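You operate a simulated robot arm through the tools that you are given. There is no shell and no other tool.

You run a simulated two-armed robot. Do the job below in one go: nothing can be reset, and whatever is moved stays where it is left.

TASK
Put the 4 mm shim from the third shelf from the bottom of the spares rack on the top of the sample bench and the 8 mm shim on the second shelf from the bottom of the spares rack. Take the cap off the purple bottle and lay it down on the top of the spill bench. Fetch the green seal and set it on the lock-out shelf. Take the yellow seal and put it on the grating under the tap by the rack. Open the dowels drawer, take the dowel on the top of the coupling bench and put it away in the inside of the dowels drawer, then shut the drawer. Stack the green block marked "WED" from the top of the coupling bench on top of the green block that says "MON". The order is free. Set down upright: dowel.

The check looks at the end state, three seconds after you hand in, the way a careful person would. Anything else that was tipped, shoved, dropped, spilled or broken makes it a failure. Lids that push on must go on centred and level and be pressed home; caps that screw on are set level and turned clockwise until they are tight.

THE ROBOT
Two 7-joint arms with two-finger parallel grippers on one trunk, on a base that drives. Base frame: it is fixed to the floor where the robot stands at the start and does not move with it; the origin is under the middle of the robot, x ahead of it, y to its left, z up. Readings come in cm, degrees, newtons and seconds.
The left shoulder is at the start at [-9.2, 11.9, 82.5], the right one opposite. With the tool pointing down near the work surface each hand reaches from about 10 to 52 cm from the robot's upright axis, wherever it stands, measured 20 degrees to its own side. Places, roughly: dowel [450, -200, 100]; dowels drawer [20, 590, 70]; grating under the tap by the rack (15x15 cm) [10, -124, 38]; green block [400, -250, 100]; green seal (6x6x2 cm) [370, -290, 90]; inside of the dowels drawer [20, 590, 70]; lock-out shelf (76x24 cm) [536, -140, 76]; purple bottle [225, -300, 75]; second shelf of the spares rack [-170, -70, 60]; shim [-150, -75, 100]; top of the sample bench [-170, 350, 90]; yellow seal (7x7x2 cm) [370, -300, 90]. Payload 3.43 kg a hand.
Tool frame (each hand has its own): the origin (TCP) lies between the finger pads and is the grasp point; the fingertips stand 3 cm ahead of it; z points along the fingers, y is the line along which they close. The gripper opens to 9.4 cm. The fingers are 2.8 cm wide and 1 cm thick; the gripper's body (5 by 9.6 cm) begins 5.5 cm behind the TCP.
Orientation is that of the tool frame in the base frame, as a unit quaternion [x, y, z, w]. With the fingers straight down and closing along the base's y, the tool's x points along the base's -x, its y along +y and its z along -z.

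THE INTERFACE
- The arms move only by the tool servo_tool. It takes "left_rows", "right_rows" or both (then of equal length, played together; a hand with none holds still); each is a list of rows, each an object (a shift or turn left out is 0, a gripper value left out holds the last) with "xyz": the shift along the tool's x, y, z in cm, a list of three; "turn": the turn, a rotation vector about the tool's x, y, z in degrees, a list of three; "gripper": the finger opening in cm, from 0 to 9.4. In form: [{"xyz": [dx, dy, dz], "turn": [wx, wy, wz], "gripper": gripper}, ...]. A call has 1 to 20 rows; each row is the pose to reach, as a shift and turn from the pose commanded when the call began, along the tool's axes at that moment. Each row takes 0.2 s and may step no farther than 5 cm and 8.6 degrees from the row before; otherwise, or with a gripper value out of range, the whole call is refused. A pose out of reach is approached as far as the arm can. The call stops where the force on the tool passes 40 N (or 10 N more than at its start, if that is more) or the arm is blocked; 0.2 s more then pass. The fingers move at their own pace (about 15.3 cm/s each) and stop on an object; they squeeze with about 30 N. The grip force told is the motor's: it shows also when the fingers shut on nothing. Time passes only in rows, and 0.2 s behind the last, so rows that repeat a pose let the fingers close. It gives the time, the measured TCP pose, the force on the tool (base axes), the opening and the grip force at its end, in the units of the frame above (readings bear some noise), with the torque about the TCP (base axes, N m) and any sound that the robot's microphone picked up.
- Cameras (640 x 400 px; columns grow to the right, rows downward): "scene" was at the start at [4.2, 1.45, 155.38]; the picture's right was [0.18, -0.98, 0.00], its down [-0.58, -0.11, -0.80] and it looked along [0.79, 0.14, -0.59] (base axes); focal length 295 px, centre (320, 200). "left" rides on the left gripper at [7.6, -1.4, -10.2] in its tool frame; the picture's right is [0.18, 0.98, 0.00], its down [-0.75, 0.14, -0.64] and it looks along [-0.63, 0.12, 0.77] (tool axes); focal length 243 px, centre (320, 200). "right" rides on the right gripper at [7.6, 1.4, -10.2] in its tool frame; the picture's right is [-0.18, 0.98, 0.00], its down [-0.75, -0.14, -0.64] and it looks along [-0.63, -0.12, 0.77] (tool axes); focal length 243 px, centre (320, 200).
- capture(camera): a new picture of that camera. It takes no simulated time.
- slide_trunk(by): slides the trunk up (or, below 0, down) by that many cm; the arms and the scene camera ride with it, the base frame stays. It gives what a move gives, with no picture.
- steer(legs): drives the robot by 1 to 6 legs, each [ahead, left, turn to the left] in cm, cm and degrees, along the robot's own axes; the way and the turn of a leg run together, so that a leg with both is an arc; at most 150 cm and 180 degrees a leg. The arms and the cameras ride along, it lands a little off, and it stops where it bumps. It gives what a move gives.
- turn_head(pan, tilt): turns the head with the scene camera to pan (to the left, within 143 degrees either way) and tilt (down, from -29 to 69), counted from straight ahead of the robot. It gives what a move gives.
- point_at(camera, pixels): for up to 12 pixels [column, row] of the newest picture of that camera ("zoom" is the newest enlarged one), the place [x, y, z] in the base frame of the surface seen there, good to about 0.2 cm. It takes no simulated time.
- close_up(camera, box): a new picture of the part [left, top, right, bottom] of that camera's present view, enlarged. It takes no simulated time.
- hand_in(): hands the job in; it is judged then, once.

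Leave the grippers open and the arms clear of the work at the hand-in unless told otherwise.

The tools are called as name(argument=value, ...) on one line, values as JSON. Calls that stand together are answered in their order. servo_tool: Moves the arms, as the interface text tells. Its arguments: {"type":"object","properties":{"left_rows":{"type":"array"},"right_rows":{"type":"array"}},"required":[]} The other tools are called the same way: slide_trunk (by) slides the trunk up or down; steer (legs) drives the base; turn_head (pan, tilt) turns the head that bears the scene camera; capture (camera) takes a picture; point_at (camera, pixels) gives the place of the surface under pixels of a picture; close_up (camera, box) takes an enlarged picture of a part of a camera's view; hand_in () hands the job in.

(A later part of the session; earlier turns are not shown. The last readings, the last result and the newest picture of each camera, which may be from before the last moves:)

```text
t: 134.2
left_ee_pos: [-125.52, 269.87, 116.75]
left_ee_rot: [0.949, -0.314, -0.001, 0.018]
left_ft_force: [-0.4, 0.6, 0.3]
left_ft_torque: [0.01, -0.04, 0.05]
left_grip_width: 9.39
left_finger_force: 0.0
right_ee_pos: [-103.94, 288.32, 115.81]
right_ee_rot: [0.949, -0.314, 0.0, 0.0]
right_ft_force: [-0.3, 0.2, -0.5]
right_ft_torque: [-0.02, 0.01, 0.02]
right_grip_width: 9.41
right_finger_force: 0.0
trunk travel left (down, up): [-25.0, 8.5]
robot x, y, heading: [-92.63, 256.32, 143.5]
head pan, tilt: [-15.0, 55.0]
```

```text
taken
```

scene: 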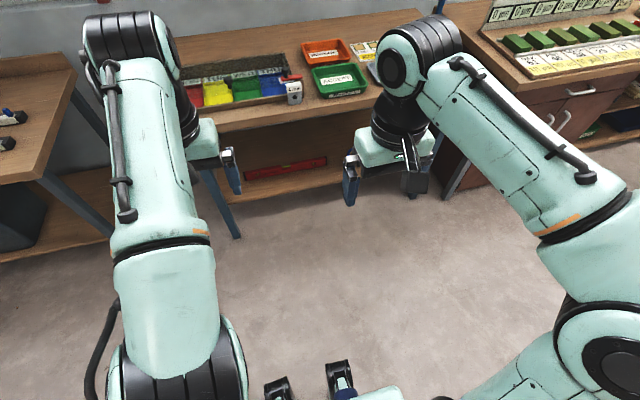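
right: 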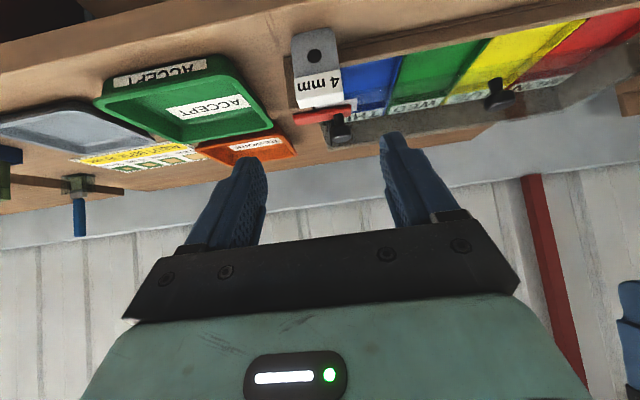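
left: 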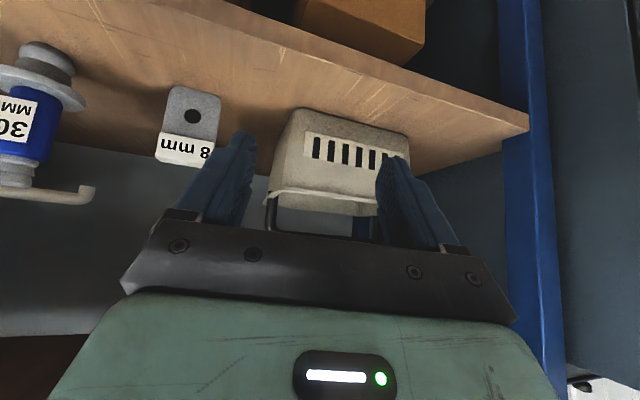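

Both hands are back. Now I'll turn around and drive across the open floor toward the coupling bench side, looking as I go.

steer(legs=[[0, 0, -180], [140, 0, 0]])

turn_head(pan=0, tilt=15)

capture(camera="scene")

```text
t: 148.6
left_ee_pos: [50.63, 157.76, 116.71]
left_ee_rot: [0.322, 0.947, 0.018, 0.002]
left_ft_force: [0.3, 0.5, 0.0]
left_ft_torque: [-0.01, 0.01, -0.04]
left_grip_width: 9.41
left_finger_force: 0.1
right_ee_pos: [28.94, 139.91, 115.9]
right_ee_rot: [0.322, 0.947, 0.0, 0.0]
right_ft_force: [-0.5, 0.3, -0.8]
right_ft_torque: [-0.02, 0.03, -0.01]
right_grip_width: 9.39
right_finger_force: 0.0
trunk travel left (down, up): [-25.0, 8.5]
robot x, y, heading: [18.36, 171.69, -37.6]
head pan, tilt: [-15.0, 55.0]
```

```text
t: 149.6
left_ee_pos: [50.54, 157.79, 116.76]
left_ee_rot: [0.322, 0.947, 0.018, 0.001]
left_ft_force: [0.5, -0.7, -0.4]
left_ft_torque: [0.01, 0.01, -0.03]
left_grip_width: 9.4
left_finger_force: 0.0
right_ee_pos: [28.83, 139.91, 115.88]
right_ee_rot: [0.321, 0.947, -0.001, 0.0]
right_ft_force: [-0.8, -0.4, -0.2]
right_ft_torque: [0.0, -0.03, 0.01]
right_grip_width: 9.42
right_finger_force: 0.0
trunk travel left (down, up): [-25.0, 8.5]
robot x, y, heading: [18.3, 171.69, -37.6]
head pan, tilt: [0.0, 15.0]
```

```text
taken
```

scene: 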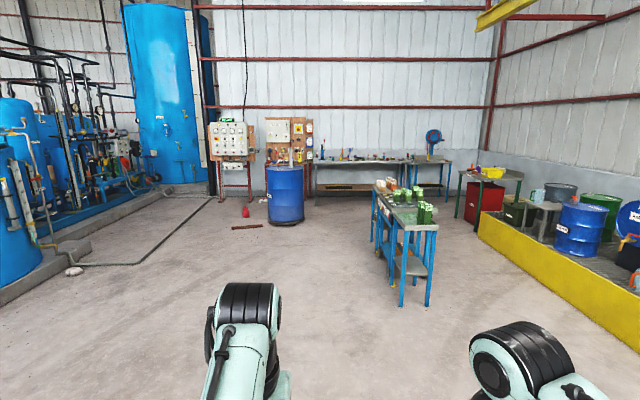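

point_at(camera="scene", pixels=[[425, 225], [390, 190], [425, 213], [360, 160], [435, 155], [495, 170], [565, 215], [540, 205], [285, 200], [300, 150], [400, 160], [330, 155]])

close_up(camera="scene", box=[260, 110, 460, 235])

close_up(camera="scene", box=[440, 140, 640, 265])

```text
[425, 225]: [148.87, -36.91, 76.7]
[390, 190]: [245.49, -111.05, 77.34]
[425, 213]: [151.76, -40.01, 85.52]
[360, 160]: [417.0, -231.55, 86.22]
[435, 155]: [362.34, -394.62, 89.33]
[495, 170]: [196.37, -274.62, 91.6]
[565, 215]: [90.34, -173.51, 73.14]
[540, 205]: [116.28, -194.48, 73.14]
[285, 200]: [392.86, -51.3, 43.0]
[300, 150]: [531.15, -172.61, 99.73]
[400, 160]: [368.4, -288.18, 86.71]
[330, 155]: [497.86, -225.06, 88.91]
```

```text
3.20 times, centred on (360, 172) of scene
```

zoom: 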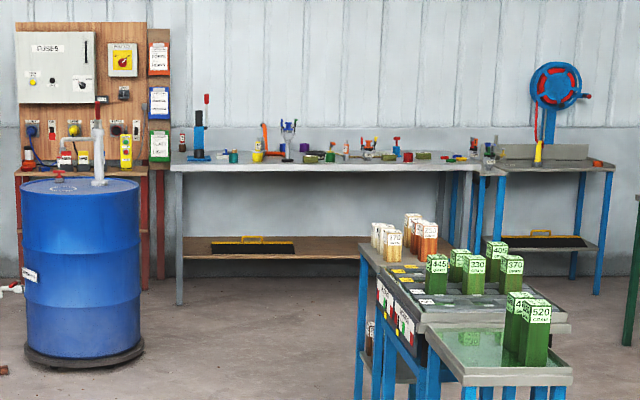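

```text
3.20 times, centred on (540, 202) of scene
```

zoom: 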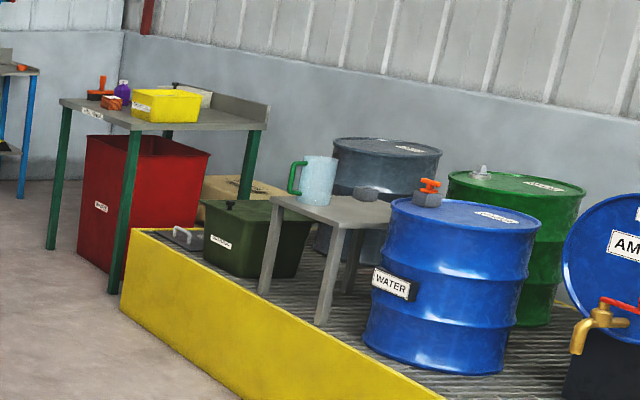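

The coupling bench is along the far wall; island bench to the right and the blue drum to the left of my way. I'll shift right 36 cm and drive ahead in legs, stopping ahead of the bench.

steer(legs=[[0, -36, 0.6], [150, 0, 0], [150, 0, 0], [120, 0, 0]])

turn_head(pan=0, tilt=25)

capture(camera="scene")

turn_head(pan=-40, tilt=30)

capture(camera="scene")

turn_head(pan=40, tilt=30)

capture(camera="scene")

```text
t: 173.2
left_ee_pos: [364.72, -125.35, 116.69]
left_ee_rot: [0.316, 0.949, 0.018, 0.001]
left_ft_force: [-0.1, 0.0, -0.1]
left_ft_torque: [0.0, 0.0, 0.0]
left_grip_width: 9.41
left_finger_force: 0.1
right_ee_pos: [343.22, -143.56, 115.79]
right_ee_rot: [0.317, 0.949, 0.0, 0.0]
right_ft_force: [0.2, -0.7, -0.3]
right_ft_torque: [0.0, -0.02, 0.01]
right_grip_width: 9.39
right_finger_force: 0.0
trunk travel left (down, up): [-25.0, 8.5]
robot x, y, heading: [332.31, -112.04, -36.9]
head pan, tilt: [0.0, 15.0]
```

```text
t: 173.9
left_ee_pos: [364.65, -125.39, 116.74]
left_ee_rot: [0.316, 0.949, 0.019, 0.001]
left_ft_force: [-0.1, -0.2, -0.2]
left_ft_torque: [0.02, 0.03, 0.0]
left_grip_width: 9.4
left_finger_force: 0.1
right_ee_pos: [343.3, -143.59, 115.76]
right_ee_rot: [0.317, 0.948, 0.001, 0.0]
right_ft_force: [-0.8, 0.6, 0.2]
right_ft_torque: [-0.03, 0.02, 0.03]
right_grip_width: 9.41
right_finger_force: 0.0
trunk travel left (down, up): [-25.0, 8.5]
robot x, y, heading: [332.59, -112.34, -36.9]
head pan, tilt: [0.0, 25.0]
```

```text
taken
```

scene: 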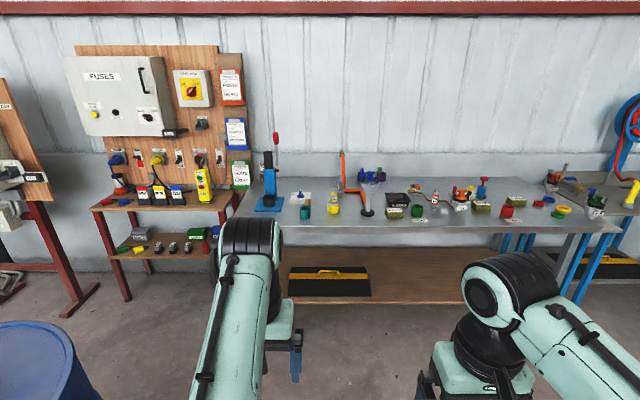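

```text
t: 175.0
left_ee_pos: [364.77, -125.42, 116.71]
left_ee_rot: [0.316, 0.949, 0.018, 0.001]
left_ft_force: [0.2, 0.0, -0.1]
left_ft_torque: [0.04, 0.04, 0.03]
left_grip_width: 9.39
left_finger_force: 0.1
right_ee_pos: [343.31, -143.71, 115.81]
right_ee_rot: [0.316, 0.949, 0.0, -0.001]
right_ft_force: [-0.6, 0.3, 0.1]
right_ft_torque: [0.01, 0.0, 0.0]
right_grip_width: 9.4
right_finger_force: 0.1
trunk travel left (down, up): [-25.0, 8.5]
robot x, y, heading: [332.23, -112.09, -36.9]
head pan, tilt: [-40.0, 30.0]
```

```text
taken
```

scene: 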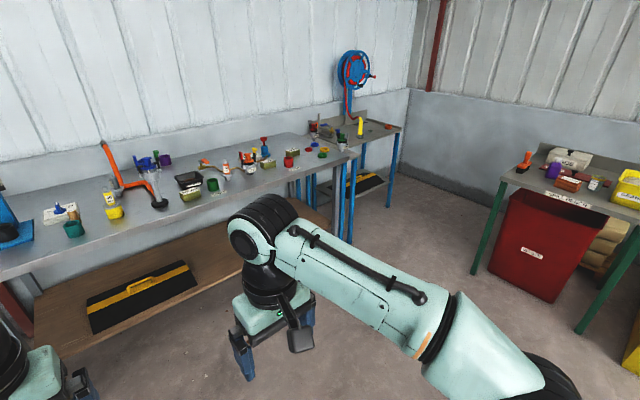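

```text
t: 176.5
left_ee_pos: [364.89, -125.41, 116.7]
left_ee_rot: [0.316, 0.949, 0.018, 0.001]
left_ft_force: [-0.1, 0.5, -0.3]
left_ft_torque: [0.05, -0.02, -0.03]
left_grip_width: 9.41
left_finger_force: 0.1
right_ee_pos: [343.31, -143.58, 115.63]
right_ee_rot: [0.316, 0.949, -0.001, 0.0]
right_ft_force: [-0.1, -0.4, -0.4]
right_ft_torque: [0.0, -0.02, -0.02]
right_grip_width: 9.38
right_finger_force: 0.0
trunk travel left (down, up): [-25.0, 8.5]
robot x, y, heading: [332.42, -111.84, -36.8]
head pan, tilt: [40.0, 30.0]
```

```text
taken
```

scene: 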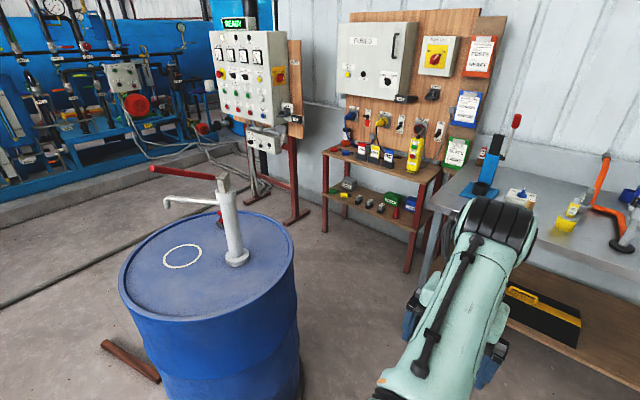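

I'll enlarge the bench items.

turn_head(pan=-15, tilt=25)

capture(camera="scene")

close_up(camera="scene", box=[140, 140, 300, 240])

close_up(camera="scene", box=[260, 140, 420, 240])

close_up(camera="scene", box=[400, 140, 560, 240])

```text
t: 177.7
left_ee_pos: [364.76, -125.39, 116.77]
left_ee_rot: [0.317, 0.948, 0.018, 0.002]
left_ft_force: [-0.2, 0.1, -0.4]
left_ft_torque: [-0.02, 0.01, 0.03]
left_grip_width: 9.43
left_finger_force: 0.1
right_ee_pos: [343.24, -143.66, 115.82]
right_ee_rot: [0.317, 0.949, 0.0, 0.0]
right_ft_force: [1.5, 0.1, -0.3]
right_ft_torque: [-0.02, -0.01, 0.02]
right_grip_width: 9.39
right_finger_force: 0.0
trunk travel left (down, up): [-25.0, 8.5]
robot x, y, heading: [332.12, -111.86, -36.8]
head pan, tilt: [-15.0, 25.0]
```

```text
taken
```

scene: 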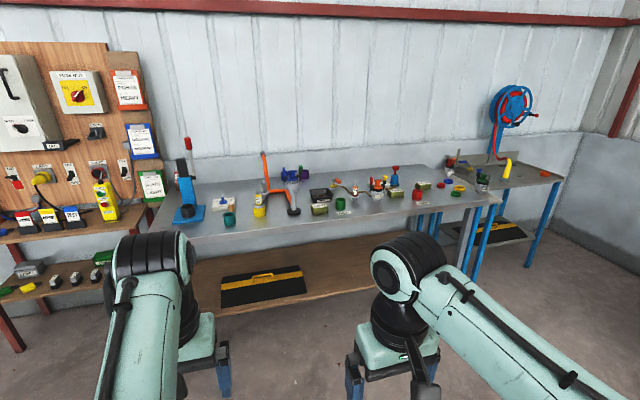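

```text
4.00 times, centred on (220, 190) of scene
```

zoom: 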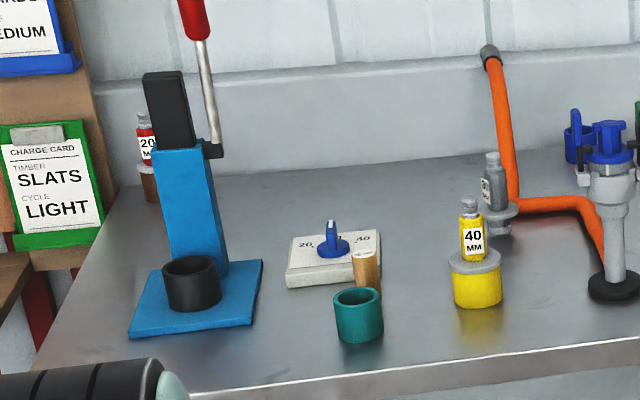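

```text
4.00 times, centred on (340, 190) of scene
```

zoom: 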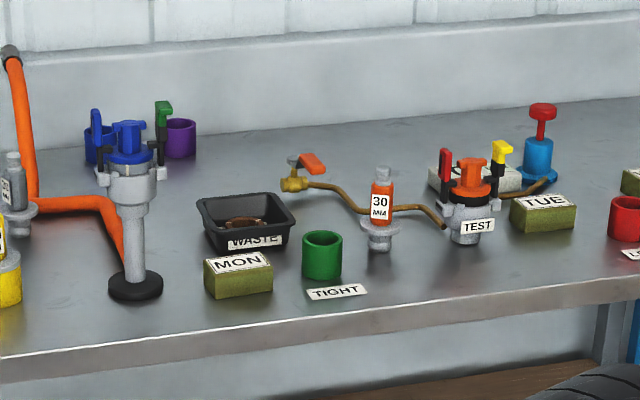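

```text
4.00 times, centred on (480, 190) of scene
```

zoom: 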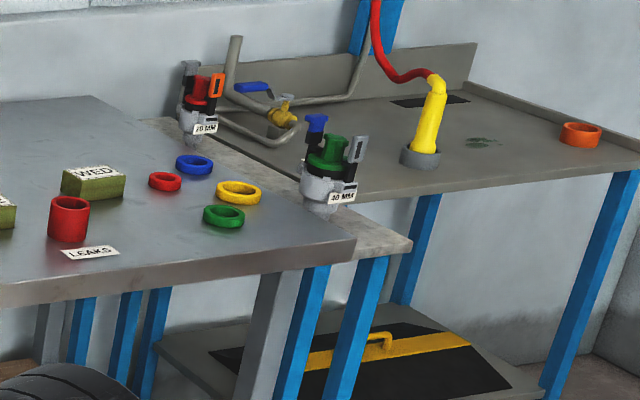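

I see the dowel (light wood, zoom left view (366,265)) behind a teal cup, MON by the WASTE tray, WED and the seals at the right end. Measuring positions.

point_at(camera="zoom", pixels=[[95, 170], [70, 190], [115, 192], [224, 206], [240, 185], [225, 222], [240, 203], [260, 240], [340, 250], [193, 160], [165, 178], [69, 205]])

point_at(camera="scene", pixels=[[319, 205], [311, 211], [325, 211], [231, 203], [232, 208], [230, 219], [396, 191], [340, 204], [316, 197], [222, 200], [20, 230], [15, 285]])

```text
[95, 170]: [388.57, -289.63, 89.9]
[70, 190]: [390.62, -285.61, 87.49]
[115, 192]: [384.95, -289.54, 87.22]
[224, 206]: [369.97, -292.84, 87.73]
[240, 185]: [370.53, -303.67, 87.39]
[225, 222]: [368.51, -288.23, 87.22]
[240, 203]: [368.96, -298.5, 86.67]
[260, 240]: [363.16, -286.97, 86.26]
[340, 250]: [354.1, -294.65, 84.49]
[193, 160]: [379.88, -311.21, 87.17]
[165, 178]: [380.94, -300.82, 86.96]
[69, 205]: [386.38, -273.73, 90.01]
```

```text
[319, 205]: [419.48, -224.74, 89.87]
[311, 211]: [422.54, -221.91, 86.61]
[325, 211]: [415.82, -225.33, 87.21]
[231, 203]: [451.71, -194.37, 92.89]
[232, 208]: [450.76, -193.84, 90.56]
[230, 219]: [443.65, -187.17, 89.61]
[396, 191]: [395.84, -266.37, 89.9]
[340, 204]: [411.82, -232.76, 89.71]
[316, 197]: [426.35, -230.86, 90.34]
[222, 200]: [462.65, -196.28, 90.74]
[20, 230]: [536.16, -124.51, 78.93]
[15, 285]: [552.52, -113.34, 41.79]
```

Bench front edge is ~127 cm ahead. I'll go ahead 67 cm, then slide right 110 cm to stand before WED and the seals.

steer(legs=[[65, 0, 0], [0, -109, 0]])

turn_head(pan=-5, tilt=40)

capture(camera="scene")

```text
t: 190.7
left_ee_pos: [351.33, -251.02, 116.73]
left_ee_rot: [0.316, 0.948, 0.017, 0.002]
left_ft_force: [0.2, -0.8, 0.4]
left_ft_torque: [-0.01, -0.01, 0.02]
left_grip_width: 9.41
left_finger_force: 0.0
right_ee_pos: [329.78, -269.22, 115.96]
right_ee_rot: [0.318, 0.948, -0.001, 0.0]
right_ft_force: [0.1, 0.1, 0.1]
right_ft_torque: [-0.01, -0.01, 0.01]
right_grip_width: 9.39
right_finger_force: 0.1
trunk travel left (down, up): [-25.0, 8.5]
robot x, y, heading: [318.71, -237.32, -37.0]
head pan, tilt: [-15.0, 25.0]
```

```text
t: 191.5
left_ee_pos: [351.31, -250.94, 116.78]
left_ee_rot: [0.317, 0.948, 0.018, 0.002]
left_ft_force: [-0.2, 0.7, 0.2]
left_ft_torque: [-0.01, -0.01, 0.05]
left_grip_width: 9.41
left_finger_force: 0.0
right_ee_pos: [329.74, -269.21, 115.83]
right_ee_rot: [0.317, 0.948, 0.0, 0.001]
right_ft_force: [0.7, -0.5, 0.6]
right_ft_torque: [-0.04, 0.02, -0.02]
right_grip_width: 9.38
right_finger_force: 0.0
trunk travel left (down, up): [-25.0, 8.5]
robot x, y, heading: [318.7, -237.9, -37.0]
head pan, tilt: [-5.0, 40.0]
```

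```text
taken
```

scene: 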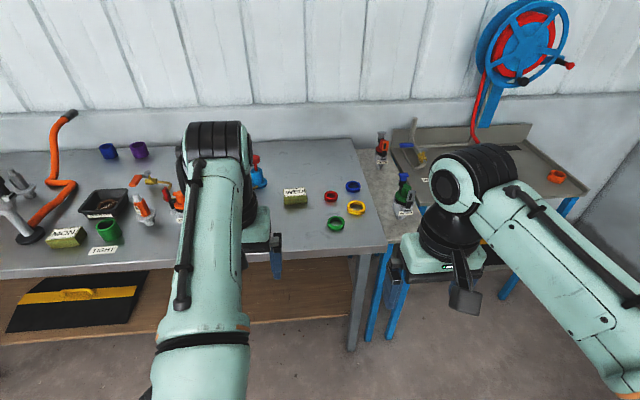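

Now I see WED at (295,197) and the seals. Enlarging and measuring.

close_up(camera="scene", box=[260, 160, 420, 260])

point_at(camera="zoom", pixels=[[110, 120], [185, 120], [105, 150], [190, 150], [106, 175], [190, 172], [300, 235], [300, 280], [265, 257], [338, 257], [385, 180], [385, 220]])

point_at(camera="zoom", pixels=[[350, 195], [420, 195], [345, 205], [422, 200], [300, 244], [148, 135], [385, 190], [370, 250], [300, 350]])

```text
4.00 times, centred on (340, 210) of scene
```

zoom: 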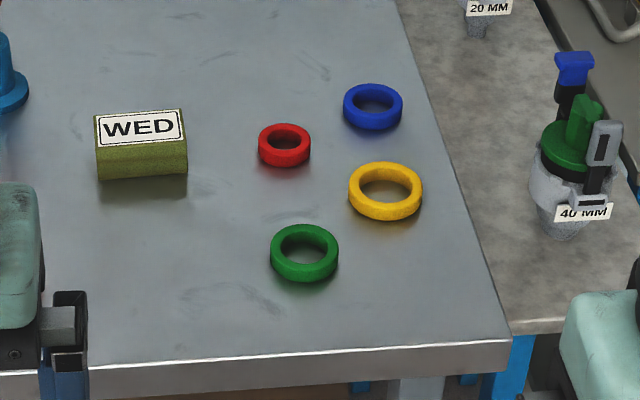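

```text
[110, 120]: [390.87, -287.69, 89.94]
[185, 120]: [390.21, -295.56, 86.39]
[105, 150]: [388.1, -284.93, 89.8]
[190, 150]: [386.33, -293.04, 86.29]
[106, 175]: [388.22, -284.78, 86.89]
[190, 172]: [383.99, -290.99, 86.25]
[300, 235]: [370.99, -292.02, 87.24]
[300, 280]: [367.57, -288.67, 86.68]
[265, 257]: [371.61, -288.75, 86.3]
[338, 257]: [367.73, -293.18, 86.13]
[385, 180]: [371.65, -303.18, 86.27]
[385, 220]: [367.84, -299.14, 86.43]
```

```text
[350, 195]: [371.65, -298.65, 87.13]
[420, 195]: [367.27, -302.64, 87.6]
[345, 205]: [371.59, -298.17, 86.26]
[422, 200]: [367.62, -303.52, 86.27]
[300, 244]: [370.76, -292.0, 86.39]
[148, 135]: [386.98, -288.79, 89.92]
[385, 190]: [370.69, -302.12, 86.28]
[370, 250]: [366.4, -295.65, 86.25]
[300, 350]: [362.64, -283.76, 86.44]
```

Green seal centre ≈(369.8,-290.8), yellow ≈(369.9,-301.0), WED ≈(387.8,-288.6) top z 89.9. I'll drive 32 cm closer and 5 cm right.

steer(legs=[[32, -5, 0]])

turn_head(pan=-5, tilt=55)

capture(camera="scene")

capture(camera="left")

capture(camera="right")

```text
t: 193.7
left_ee_pos: [373.74, -274.26, 116.7]
left_ee_rot: [0.318, 0.948, 0.018, 0.001]
left_ft_force: [0.8, -0.5, -0.7]
left_ft_torque: [0.02, 0.04, 0.0]
left_grip_width: 9.39
left_finger_force: 0.1
right_ee_pos: [352.11, -292.51, 115.76]
right_ee_rot: [0.318, 0.948, 0.0, -0.001]
right_ft_force: [-0.4, -0.1, -1.1]
right_ft_torque: [0.0, 0.01, -0.02]
right_grip_width: 9.41
right_finger_force: 0.0
trunk travel left (down, up): [-25.0, 8.5]
robot x, y, heading: [341.23, -260.55, -37.2]
head pan, tilt: [-5.0, 40.0]
```

```text
t: 194.4
left_ee_pos: [373.67, -274.31, 116.8]
left_ee_rot: [0.319, 0.948, 0.018, 0.002]
left_ft_force: [-0.2, 0.8, 0.1]
left_ft_torque: [0.02, 0.02, -0.02]
left_grip_width: 9.41
left_finger_force: 0.0
right_ee_pos: [352.05, -292.44, 115.84]
right_ee_rot: [0.318, 0.948, 0.0, -0.001]
right_ft_force: [-0.6, 0.2, -0.1]
right_ft_torque: [0.02, -0.01, 0.02]
right_grip_width: 9.39
right_finger_force: 0.0
trunk travel left (down, up): [-25.0, 8.5]
robot x, y, heading: [341.52, -260.89, -37.1]
head pan, tilt: [-5.0, 55.0]
```

```text
taken
```

scene: 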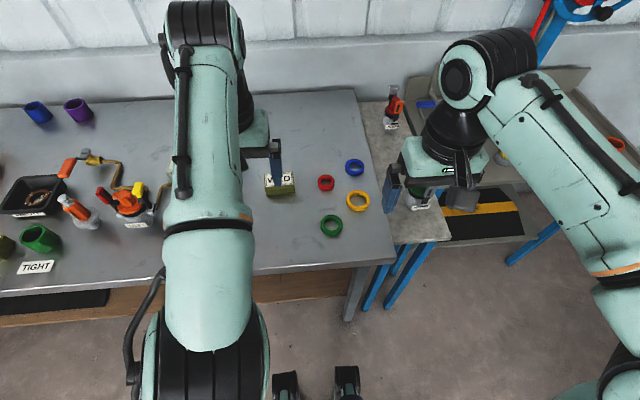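

```text
taken
```

left: 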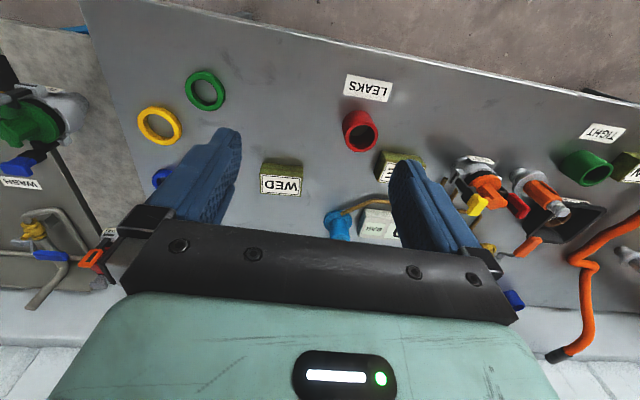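

```text
taken
```

right: 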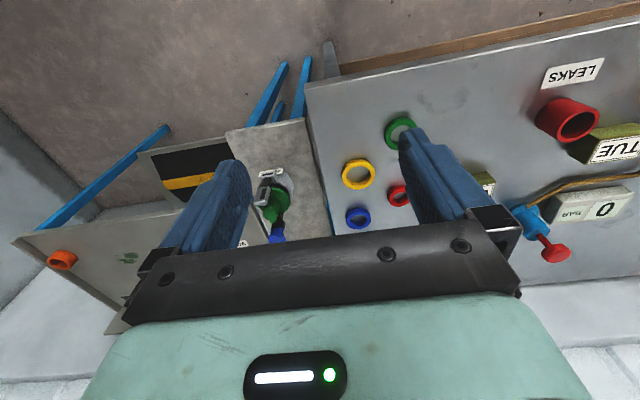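

close_up(camera="left", box=[240, 140, 336, 200])

point_at(camera="zoom", pixels=[[145, 225], [400, 240], [140, 345], [395, 370], [160, 140], [400, 155], [270, 290], [150, 180], [400, 200]])

```text
6.67 times, centred on (288, 170) of left
```

zoom: 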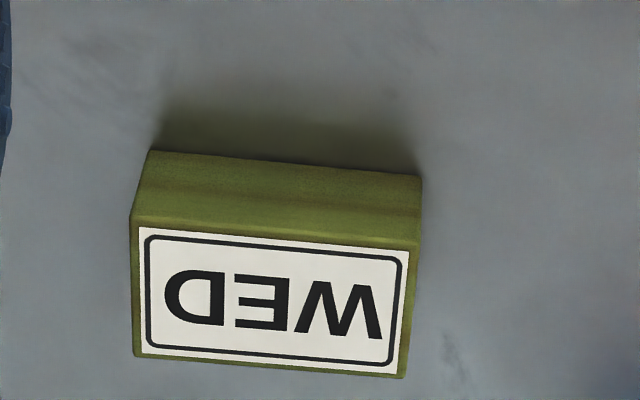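

```text
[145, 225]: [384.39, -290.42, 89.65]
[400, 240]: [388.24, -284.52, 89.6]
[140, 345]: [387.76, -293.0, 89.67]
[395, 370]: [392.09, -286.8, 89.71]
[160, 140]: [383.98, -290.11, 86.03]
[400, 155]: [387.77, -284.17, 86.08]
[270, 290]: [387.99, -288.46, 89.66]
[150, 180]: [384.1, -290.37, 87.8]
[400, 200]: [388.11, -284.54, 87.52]
```

WED measures about 8×5×3.5 cm, turned about +3°. First I level the left hand and yaw it 3° to match.

servo_tool(left_rows=[{"turn": [2.0, -0.5, -3]}, {"xyz": [-3, -1, 1], "turn": [2.0, -0.5, -3]}, {"xyz": [-7, -2, 3], "turn": [2.0, -0.5, -3]}, {"xyz": [-11, -2.7, 5], "turn": [2.0, -0.5, -3]}, {"xyz": [-15, -2.7, 7], "turn": [2.0, -0.5, -3]}, {"xyz": [-18.5, -2.7, 9], "turn": [2.0, -0.5, -3]}, {"xyz": [-18.5, -2.7, 9], "turn": [2.0, -0.5, -3]}])

capture(camera="left")

```text
t: 196.0
left_ee_pos: [379.57, -283.2, 107.27]
left_ee_rot: [0.293, 0.956, -0.001, 0.001]
left_ft_force: [0.2, 0.2, -0.1]
left_ft_torque: [0.03, 0.01, -0.01]
left_grip_width: 9.39
left_finger_force: 0.0
left hand out of reach, approached as far as the arm can: row 4, 5, 6, 7
right_ee_pos: [352.14, -292.4, 115.88]
right_ee_rot: [0.318, 0.948, 0.0, -0.001]
right_ft_force: [0.3, -1.0, 0.1]
right_ft_torque: [0.01, -0.02, -0.01]
right_grip_width: 9.41
right_finger_force: 0.1
trunk travel left (down, up): [-25.0, 8.5]
robot x, y, heading: [341.16, -260.65, -37.1]
head pan, tilt: [-5.0, 55.0]
```

```text
taken
```

left: 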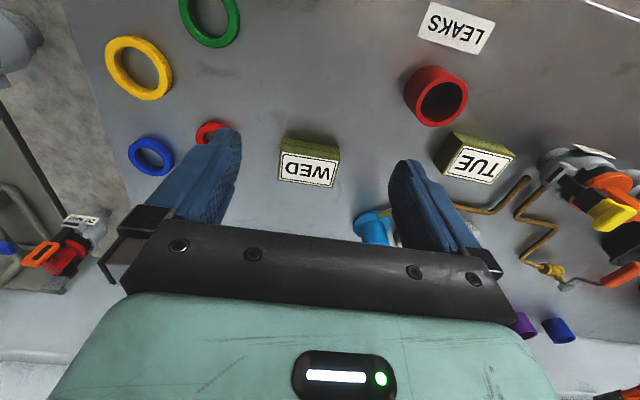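

The left hand runs out of reach at that height. I'll raise the trunk fully, then pitch the hand 20° forward so that it reaches further.

slide_trunk(by=8.5)

servo_tool(left_rows=[{"turn": [0, 0, 0]}, {"turn": [0, -7, 0], "xyz": [0, 0, 4]}, {"turn": [0, -14, 0], "xyz": [0, 0, 8]}, {"turn": [0, -20, 0], "xyz": [0, 0, 12]}, {"turn": [0, -20, 0], "xyz": [0, 0, 12]}])

capture(camera="left")

```text
t: 197.2
left_ee_pos: [379.36, -283.14, 115.57]
left_ee_rot: [0.294, 0.956, 0.0, 0.0]
left_ft_force: [0.6, 0.2, -1.0]
left_ft_torque: [0.0, -0.01, 0.03]
left_grip_width: 9.41
left_finger_force: 0.0
right_ee_pos: [352.2, -292.3, 124.33]
right_ee_rot: [0.319, 0.948, 0.0, 0.001]
right_ft_force: [-0.1, 0.8, 0.1]
right_ft_torque: [-0.02, -0.02, 0.02]
right_grip_width: 9.4
right_finger_force: 0.0
trunk travel left (down, up): [-33.5, 0.0]
robot x, y, heading: [341.08, -261.12, -37.0]
head pan, tilt: [-5.0, 55.0]
```

```text
t: 198.4
left_ee_pos: [379.3, -283.17, 103.7]
left_ee_rot: [0.289, 0.941, -0.051, 0.167]
left_ft_force: [0.3, -0.5, 0.0]
left_ft_torque: [0.01, -0.05, 0.02]
left_grip_width: 9.4
left_finger_force: 0.0
right_ee_pos: [352.09, -292.42, 124.34]
right_ee_rot: [0.318, 0.948, 0.0, 0.0]
right_ft_force: [0.0, -0.9, 0.3]
right_ft_torque: [-0.01, 0.01, -0.02]
right_grip_width: 9.41
right_finger_force: 0.2
trunk travel left (down, up): [-33.5, 0.0]
robot x, y, heading: [341.29, -260.57, -36.9]
head pan, tilt: [-5.0, 55.0]
```

```text
taken
```

left: 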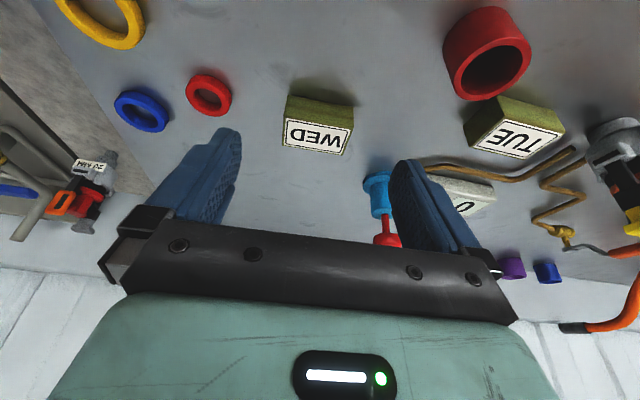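

point_at(camera="left", pixels=[[378, 190], [388, 238], [320, 135], [293, 118], [352, 128], [205, 95], [450, 190]])

```text
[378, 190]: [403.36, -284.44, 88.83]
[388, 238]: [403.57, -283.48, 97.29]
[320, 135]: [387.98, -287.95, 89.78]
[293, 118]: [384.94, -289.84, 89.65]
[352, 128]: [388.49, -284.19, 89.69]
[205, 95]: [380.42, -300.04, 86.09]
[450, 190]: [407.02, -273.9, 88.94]
```

WED is in line. Descending along the fingers, stopping 3.5 cm short for a look.

servo_tool(left_rows=[{"xyz": [-2.4, 0.3, 2]}, {"xyz": [-4.83, 0.55, 5]}, {"xyz": [-4.83, 0.55, 9]}, {"xyz": [-4.83, 0.55, 13]}, {"xyz": [-4.83, 0.55, 13]}])

capture(camera="left")

close_up(camera="scene", box=[230, 130, 390, 230])

```text
t: 199.6
left_ee_pos: [387.13, -287.75, 93.4]
left_ee_rot: [0.289, 0.941, -0.052, 0.167]
left_ft_force: [-0.7, -1.3, 0.7]
left_ft_torque: [0.0, 0.03, -0.05]
left_grip_width: 9.42
left_finger_force: 0.0
right_ee_pos: [352.09, -292.5, 124.31]
right_ee_rot: [0.317, 0.948, 0.0, -0.001]
right_ft_force: [-0.7, -0.8, -0.3]
right_ft_torque: [0.02, 0.01, 0.0]
right_grip_width: 9.39
right_finger_force: 0.0
trunk travel left (down, up): [-33.5, 0.0]
robot x, y, heading: [341.35, -260.79, -37.3]
head pan, tilt: [-5.0, 55.0]
```

```text
taken
```

left: 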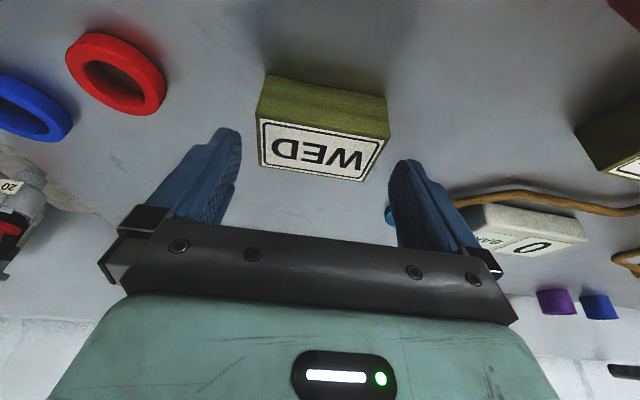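

```text
4.00 times, centred on (310, 180) of scene
```

zoom: 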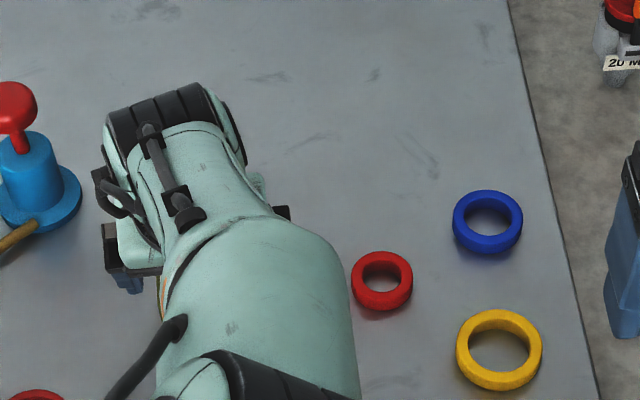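

Centred well. Final 3.95 cm, then close.

servo_tool(left_rows=[{"xyz": [0.2, 0, 2]}, {"xyz": [0.27, 0, 3.3]}, {"xyz": [0.27, 0, 3.95]}, {"xyz": [0.27, 0, 3.95]}, {"xyz": [0.27, 0, 3.95], "gripper": 8}, {"xyz": [0.27, 0, 3.95], "gripper": 6}, {"xyz": [0.27, 0, 3.95], "gripper": 5}, {"xyz": [0.27, 0, 3.95], "gripper": 5}])

capture(camera="left")

```text
t: 201.4
left_ee_pos: [388.06, -288.47, 89.32]
left_ee_rot: [0.289, 0.942, -0.051, 0.166]
left_ft_force: [-0.4, 0.5, -0.3]
left_ft_torque: [-0.01, 0.03, 0.02]
left_grip_width: 8.37
left_finger_force: 29.8
right_ee_pos: [352.17, -292.45, 124.32]
right_ee_rot: [0.318, 0.948, 0.0, -0.001]
right_ft_force: [0.5, -0.7, -0.2]
right_ft_torque: [-0.02, 0.02, -0.04]
right_grip_width: 9.41
right_finger_force: 0.1
trunk travel left (down, up): [-33.5, 0.0]
robot x, y, heading: [341.37, -260.64, -37.4]
head pan, tilt: [-5.0, 55.0]
```

```text
taken
```

left: 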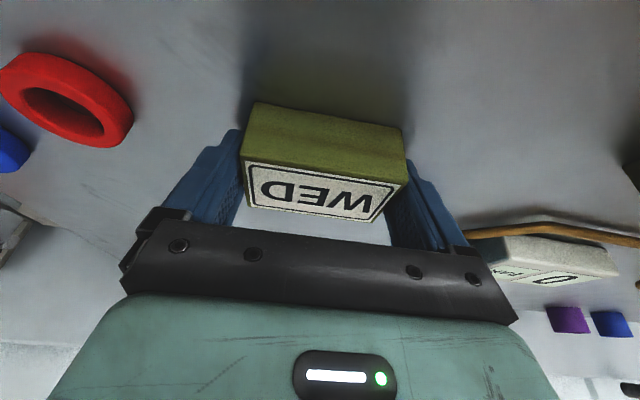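

Gripped (8.4 cm, 30 N). Lifting straight up, then up and back.

servo_tool(left_rows=[{"xyz": [-0.7, 0, -1.9]}, {"xyz": [-1.7, 0, -4.7]}, {"xyz": [0.2, 0, -8]}, {"xyz": [2.2, 0, -11.45]}, {"xyz": [4.9, 0, -15.5]}, {"xyz": [7.7, 0, -19.8]}, {"xyz": [7.7, 0, -19.8]}])

capture(camera="left")

capture(camera="right")

```text
refused: row 6 steps farther than a row can; nothing moved
```

```text
taken
```

left: 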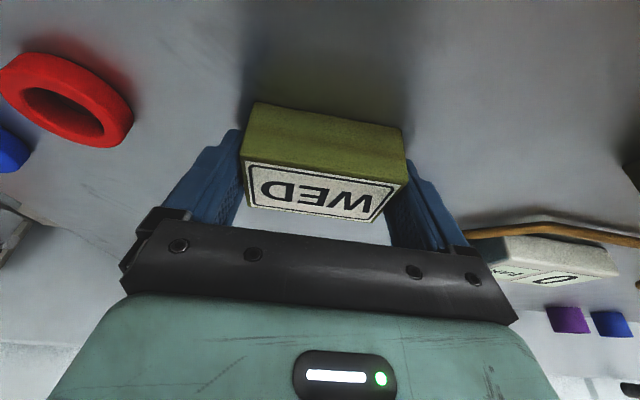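

```text
taken
```

right: 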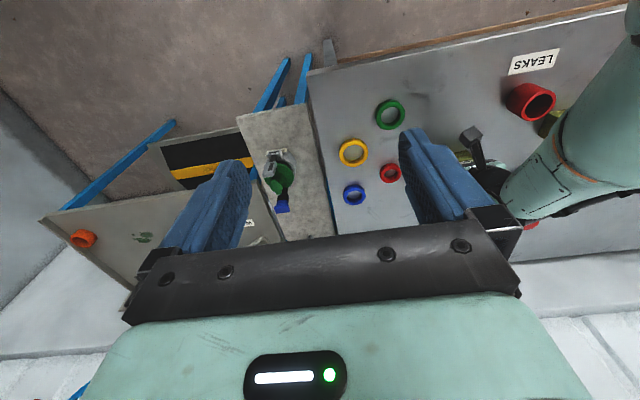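

The last step was too long; same path with smaller steps.

servo_tool(left_rows=[{"xyz": [-0.7, 0, -1.9]}, {"xyz": [-1.7, 0, -4.7]}, {"xyz": [0.2, 0, -8]}, {"xyz": [2.2, 0, -11.45]}, {"xyz": [4.2, 0, -14.4]}, {"xyz": [6, 0, -17.2]}, {"xyz": [7.7, 0, -19.8]}, {"xyz": [7.7, 0, -19.8]}])

capture(camera="left")

capture(camera="right")

```text
t: 203.2
left_ee_pos: [376.62, -280.65, 105.21]
left_ee_rot: [0.289, 0.941, -0.051, 0.166]
left_ft_force: [0.0, 1.1, 0.7]
left_ft_torque: [-0.02, 0.04, 0.01]
left_grip_width: 8.39
left_finger_force: 30.2
right_ee_pos: [352.15, -292.54, 124.37]
right_ee_rot: [0.318, 0.948, 0.0, 0.0]
right_ft_force: [0.1, -0.3, -0.4]
right_ft_torque: [0.02, 0.01, 0.0]
right_grip_width: 9.38
right_finger_force: 0.0
trunk travel left (down, up): [-33.5, 0.0]
robot x, y, heading: [341.52, -260.43, -36.9]
head pan, tilt: [-5.0, 55.0]
```

```text
taken
```

left: 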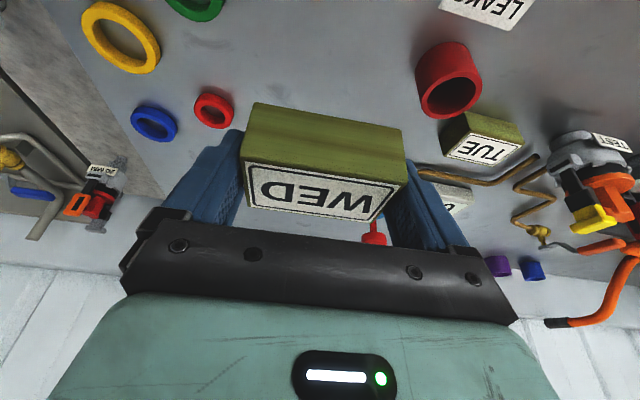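

```text
taken
```

right: 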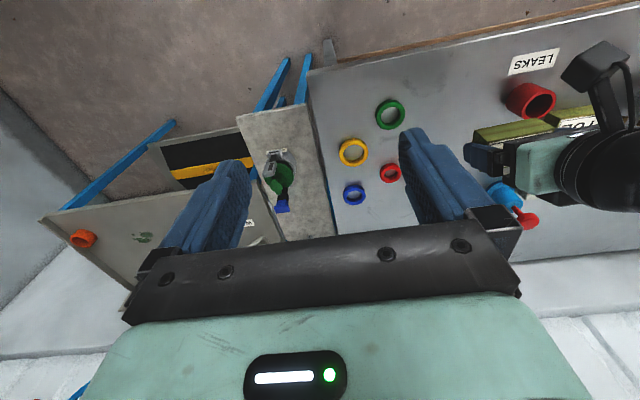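

WED is in hand. I'll move the left hand 14 cm further left and up, then line the right hand over the green seal.

servo_tool(left_rows=[{"xyz": [-0.5, 3.5, -1.4]}, {"xyz": [-1, 7, -2.8]}, {"xyz": [-1.5, 10.5, -4.2]}, {"xyz": [-2.05, 14, -5.64]}, {"xyz": [-2.05, 14, -5.64]}])

close_up(camera="right", box=[320, 80, 440, 210])

point_at(camera="right", pixels=[[390, 100], [376, 115], [404, 115], [390, 128], [390, 114], [353, 139], [340, 152], [366, 153], [353, 166]])

```text
t: 204.4
left_ee_pos: [384.44, -269.08, 111.22]
left_ee_rot: [0.289, 0.942, -0.051, 0.166]
left_ft_force: [0.3, -0.6, -1.8]
left_ft_torque: [0.0, 0.03, 0.02]
left_grip_width: 8.37
left_finger_force: 30.6
right_ee_pos: [352.13, -292.55, 124.22]
right_ee_rot: [0.318, 0.948, 0.001, 0.001]
right_ft_force: [-0.8, -0.2, -0.9]
right_ft_torque: [0.03, 0.01, -0.02]
right_grip_width: 9.41
right_finger_force: 0.1
trunk travel left (down, up): [-33.5, 0.0]
robot x, y, heading: [341.36, -260.61, -36.8]
head pan, tilt: [-5.0, 55.0]
```

```text
3.08 times, centred on (380, 145) of right
```

zoom: 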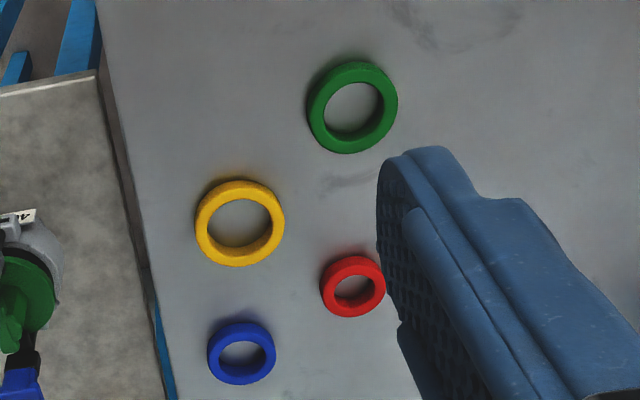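

```text
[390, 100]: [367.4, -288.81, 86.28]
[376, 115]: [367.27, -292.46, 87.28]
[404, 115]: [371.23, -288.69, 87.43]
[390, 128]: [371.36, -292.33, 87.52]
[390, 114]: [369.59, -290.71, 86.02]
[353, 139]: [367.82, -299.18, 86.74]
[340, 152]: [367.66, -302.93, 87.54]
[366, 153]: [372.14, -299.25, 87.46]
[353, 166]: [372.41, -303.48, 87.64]
```

Green seal centre (369.4,-290.6). Moving the right hand above it, then down to z 95 for a look.

servo_tool(right_rows=[{"xyz": [-3, 3, 1]}, {"xyz": [-6, 6, 3]}, {"xyz": [-9, 9, 5]}, {"xyz": [-12, 11.93, 7]}, {"xyz": [-12.68, 11.93, 11]}, {"xyz": [-12.68, 11.93, 15]}, {"xyz": [-12.68, 11.93, 19]}, {"xyz": [-12.68, 11.93, 23]}, {"xyz": [-12.68, 11.93, 27]}, {"xyz": [-12.68, 11.93, 29]}, {"xyz": [-12.68, 11.93, 29]}])

capture(camera="right")

capture(camera="scene")

```text
t: 206.8
left_ee_pos: [384.54, -269.0, 111.26]
left_ee_rot: [0.288, 0.942, -0.051, 0.166]
left_ft_force: [0.4, 0.6, -0.1]
left_ft_torque: [0.02, -0.01, -0.01]
left_grip_width: 8.36
left_finger_force: 29.6
right_ee_pos: [369.3, -290.63, 95.41]
right_ee_rot: [0.318, 0.948, 0.0, 0.001]
right_ft_force: [-0.3, 0.0, -0.6]
right_ft_torque: [0.0, -0.02, 0.0]
right_grip_width: 9.4
right_finger_force: 0.1
trunk travel left (down, up): [-33.5, 0.0]
robot x, y, heading: [341.24, -260.58, -37.1]
head pan, tilt: [-5.0, 55.0]
```

```text
taken
```

right: 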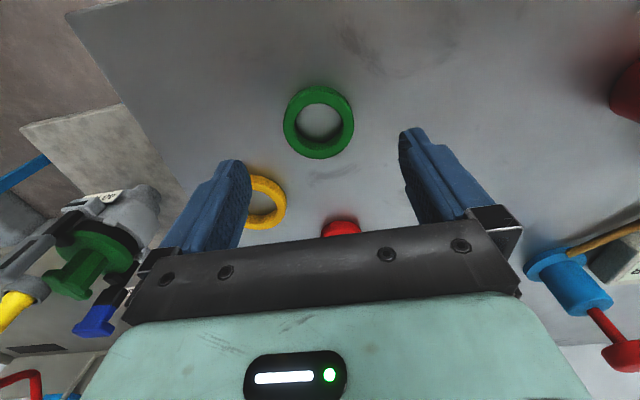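

```text
taken
```

scene: 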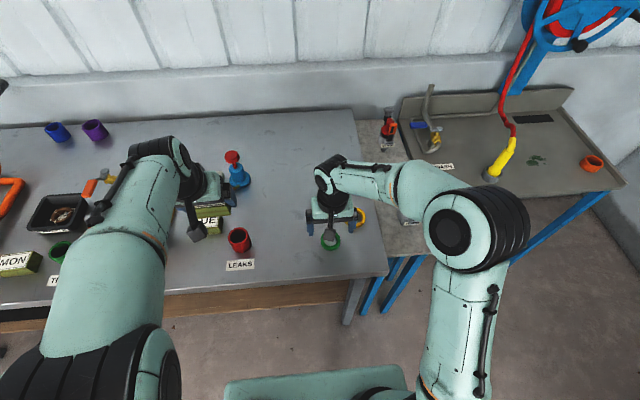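

The ring lies between the fingers. Descending 5.9 cm and closing.

servo_tool(right_rows=[{"xyz": [0, 0, 3]}, {"xyz": [0, 0, 5]}, {"xyz": [0, 0, 5.9]}, {"xyz": [0, 0, 5.9]}, {"xyz": [0, 0, 5.9], "gripper": 7.5}, {"xyz": [0, 0, 5.9], "gripper": 6}, {"xyz": [0, 0, 5.9], "gripper": 5}, {"xyz": [0, 0, 5.9], "gripper": 5}])

capture(camera="right")

```text
t: 208.6
left_ee_pos: [384.46, -268.93, 111.4]
left_ee_rot: [0.288, 0.942, -0.05, 0.166]
left_ft_force: [0.8, 0.9, -1.3]
left_ft_torque: [-0.03, 0.02, 0.06]
left_grip_width: 8.35
left_finger_force: 30.0
right_ee_pos: [369.45, -290.52, 89.52]
right_ee_rot: [0.318, 0.948, 0.001, 0.0]
right_ft_force: [-0.5, 0.1, 0.5]
right_ft_torque: [-0.02, 0.02, 0.0]
right_grip_width: 5.11
right_finger_force: 30.6
trunk travel left (down, up): [-33.5, 0.0]
robot x, y, heading: [341.07, -260.66, -37.2]
head pan, tilt: [-5.0, 55.0]
```

```text
taken
```

right: 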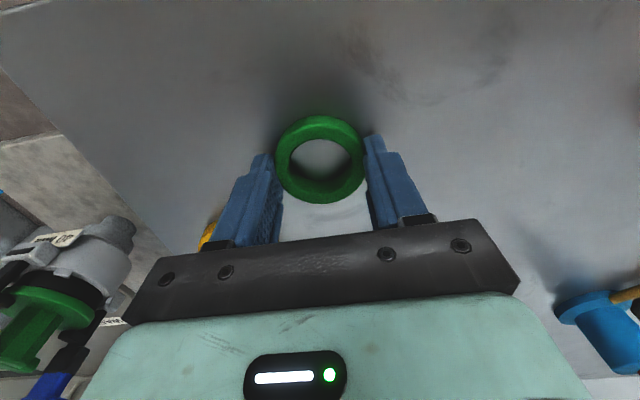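

servo_tool(right_rows=[{"gripper": 4}, {"gripper": 4}, {"xyz": [0, 0, -2]}, {"xyz": [0, 0, -5]}, {"xyz": [1, -2, -9]}, {"xyz": [2, -5, -13]}, {"xyz": [4, -8, -17]}, {"xyz": [6, -11, -20]}, {"xyz": [8, -13, -23]}, {"xyz": [8, -13, -23]}])

capture(camera="right")

```text
refused: row 6 steps farther than a row can; nothing moved
```

```text
taken
```

right: 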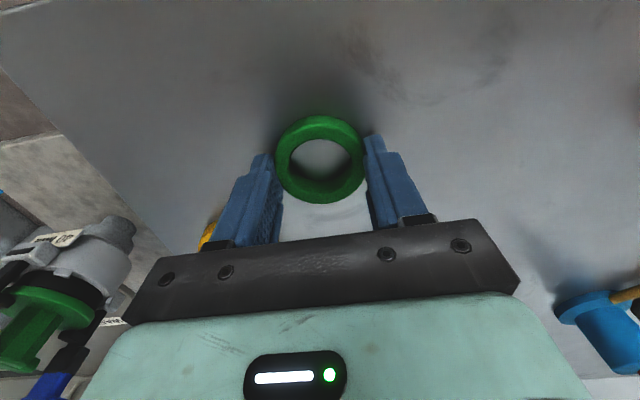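

A step was too long; retrying with smaller ones.

servo_tool(right_rows=[{"gripper": 4}, {"gripper": 4}, {"xyz": [0, 0, -2]}, {"xyz": [0, 0, -5]}, {"xyz": [1, -1, -9]}, {"xyz": [2, -3, -12.5]}, {"xyz": [3.5, -5, -16]}, {"xyz": [5, -7, -19.5]}, {"xyz": [6.5, -9, -22]}, {"xyz": [8, -11, -24]}, {"xyz": [8, -11, -24]}])

capture(camera="right")

capture(camera="scene")

```text
t: 211.0
left_ee_pos: [384.47, -268.97, 111.36]
left_ee_rot: [0.289, 0.941, -0.051, 0.167]
left_ft_force: [0.5, -0.5, -0.3]
left_ft_torque: [0.02, 0.03, 0.02]
left_grip_width: 8.37
left_finger_force: 30.4
right_ee_pos: [356.44, -294.46, 113.51]
right_ee_rot: [0.318, 0.948, 0.0, 0.0]
right_ft_force: [0.1, -0.2, -0.8]
right_ft_torque: [-0.05, 0.0, 0.01]
right_grip_width: 5.14
right_finger_force: 29.8
trunk travel left (down, up): [-33.5, 0.0]
robot x, y, heading: [341.2, -260.53, -37.2]
head pan, tilt: [-5.0, 55.0]
```

```text
taken
```

right: 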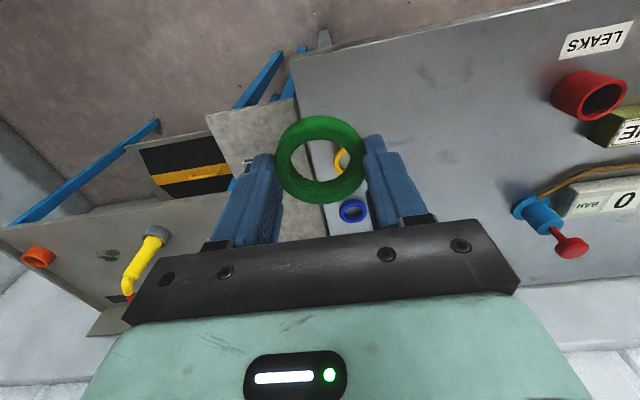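

```text
taken
```

scene: 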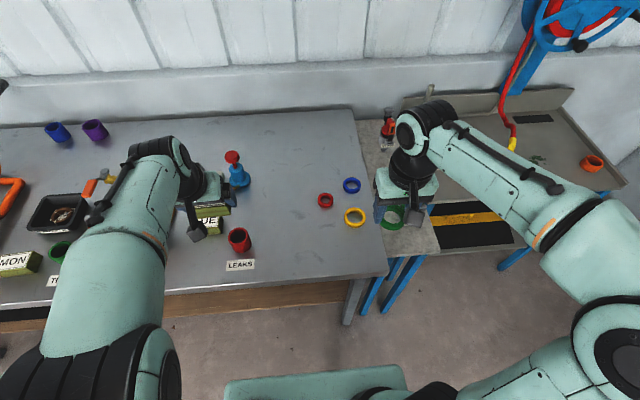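

Both are held. Backing off 30 cm, sliding left 61 cm towards MON, then looking.

steer(legs=[[-30, 0, 0], [0, 61, 0]])

turn_head(pan=12, tilt=38)

capture(camera="scene")

```text
t: 218.5
left_ee_pos: [397.28, -202.01, 111.33]
left_ee_rot: [0.287, 0.942, -0.05, 0.166]
left_ft_force: [0.7, 1.1, -1.2]
left_ft_torque: [0.01, -0.02, -0.02]
left_grip_width: 8.37
left_finger_force: 29.9
right_ee_pos: [369.39, -227.6, 113.6]
right_ee_rot: [0.318, 0.948, 0.0, 0.0]
right_ft_force: [0.3, -0.2, 0.1]
right_ft_torque: [0.01, -0.04, 0.01]
right_grip_width: 5.09
right_finger_force: 30.4
trunk travel left (down, up): [-33.5, 0.0]
robot x, y, heading: [354.12, -193.61, -37.0]
head pan, tilt: [-5.0, 55.0]
```

```text
t: 219.3
left_ee_pos: [397.34, -202.05, 111.43]
left_ee_rot: [0.288, 0.942, -0.051, 0.167]
left_ft_force: [0.7, 0.1, -0.7]
left_ft_torque: [0.0, 0.04, 0.02]
left_grip_width: 8.34
left_finger_force: 29.8
right_ee_pos: [369.28, -227.67, 113.48]
right_ee_rot: [0.317, 0.948, 0.001, 0.0]
right_ft_force: [0.0, 0.2, 0.4]
right_ft_torque: [-0.05, -0.01, -0.01]
right_grip_width: 5.15
right_finger_force: 29.8
trunk travel left (down, up): [-33.5, 0.0]
robot x, y, heading: [354.09, -194.03, -36.8]
head pan, tilt: [12.0, 38.0]
```

```text
taken
```

scene: 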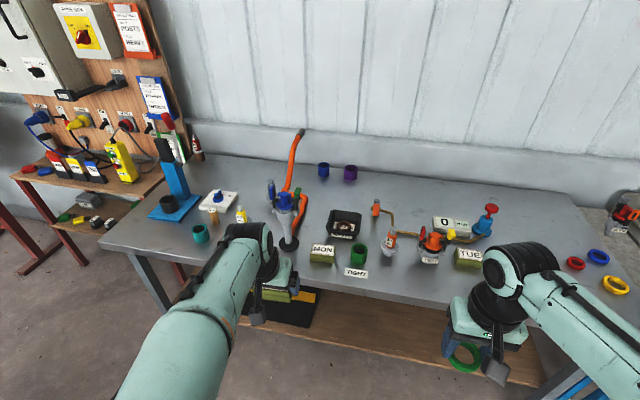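

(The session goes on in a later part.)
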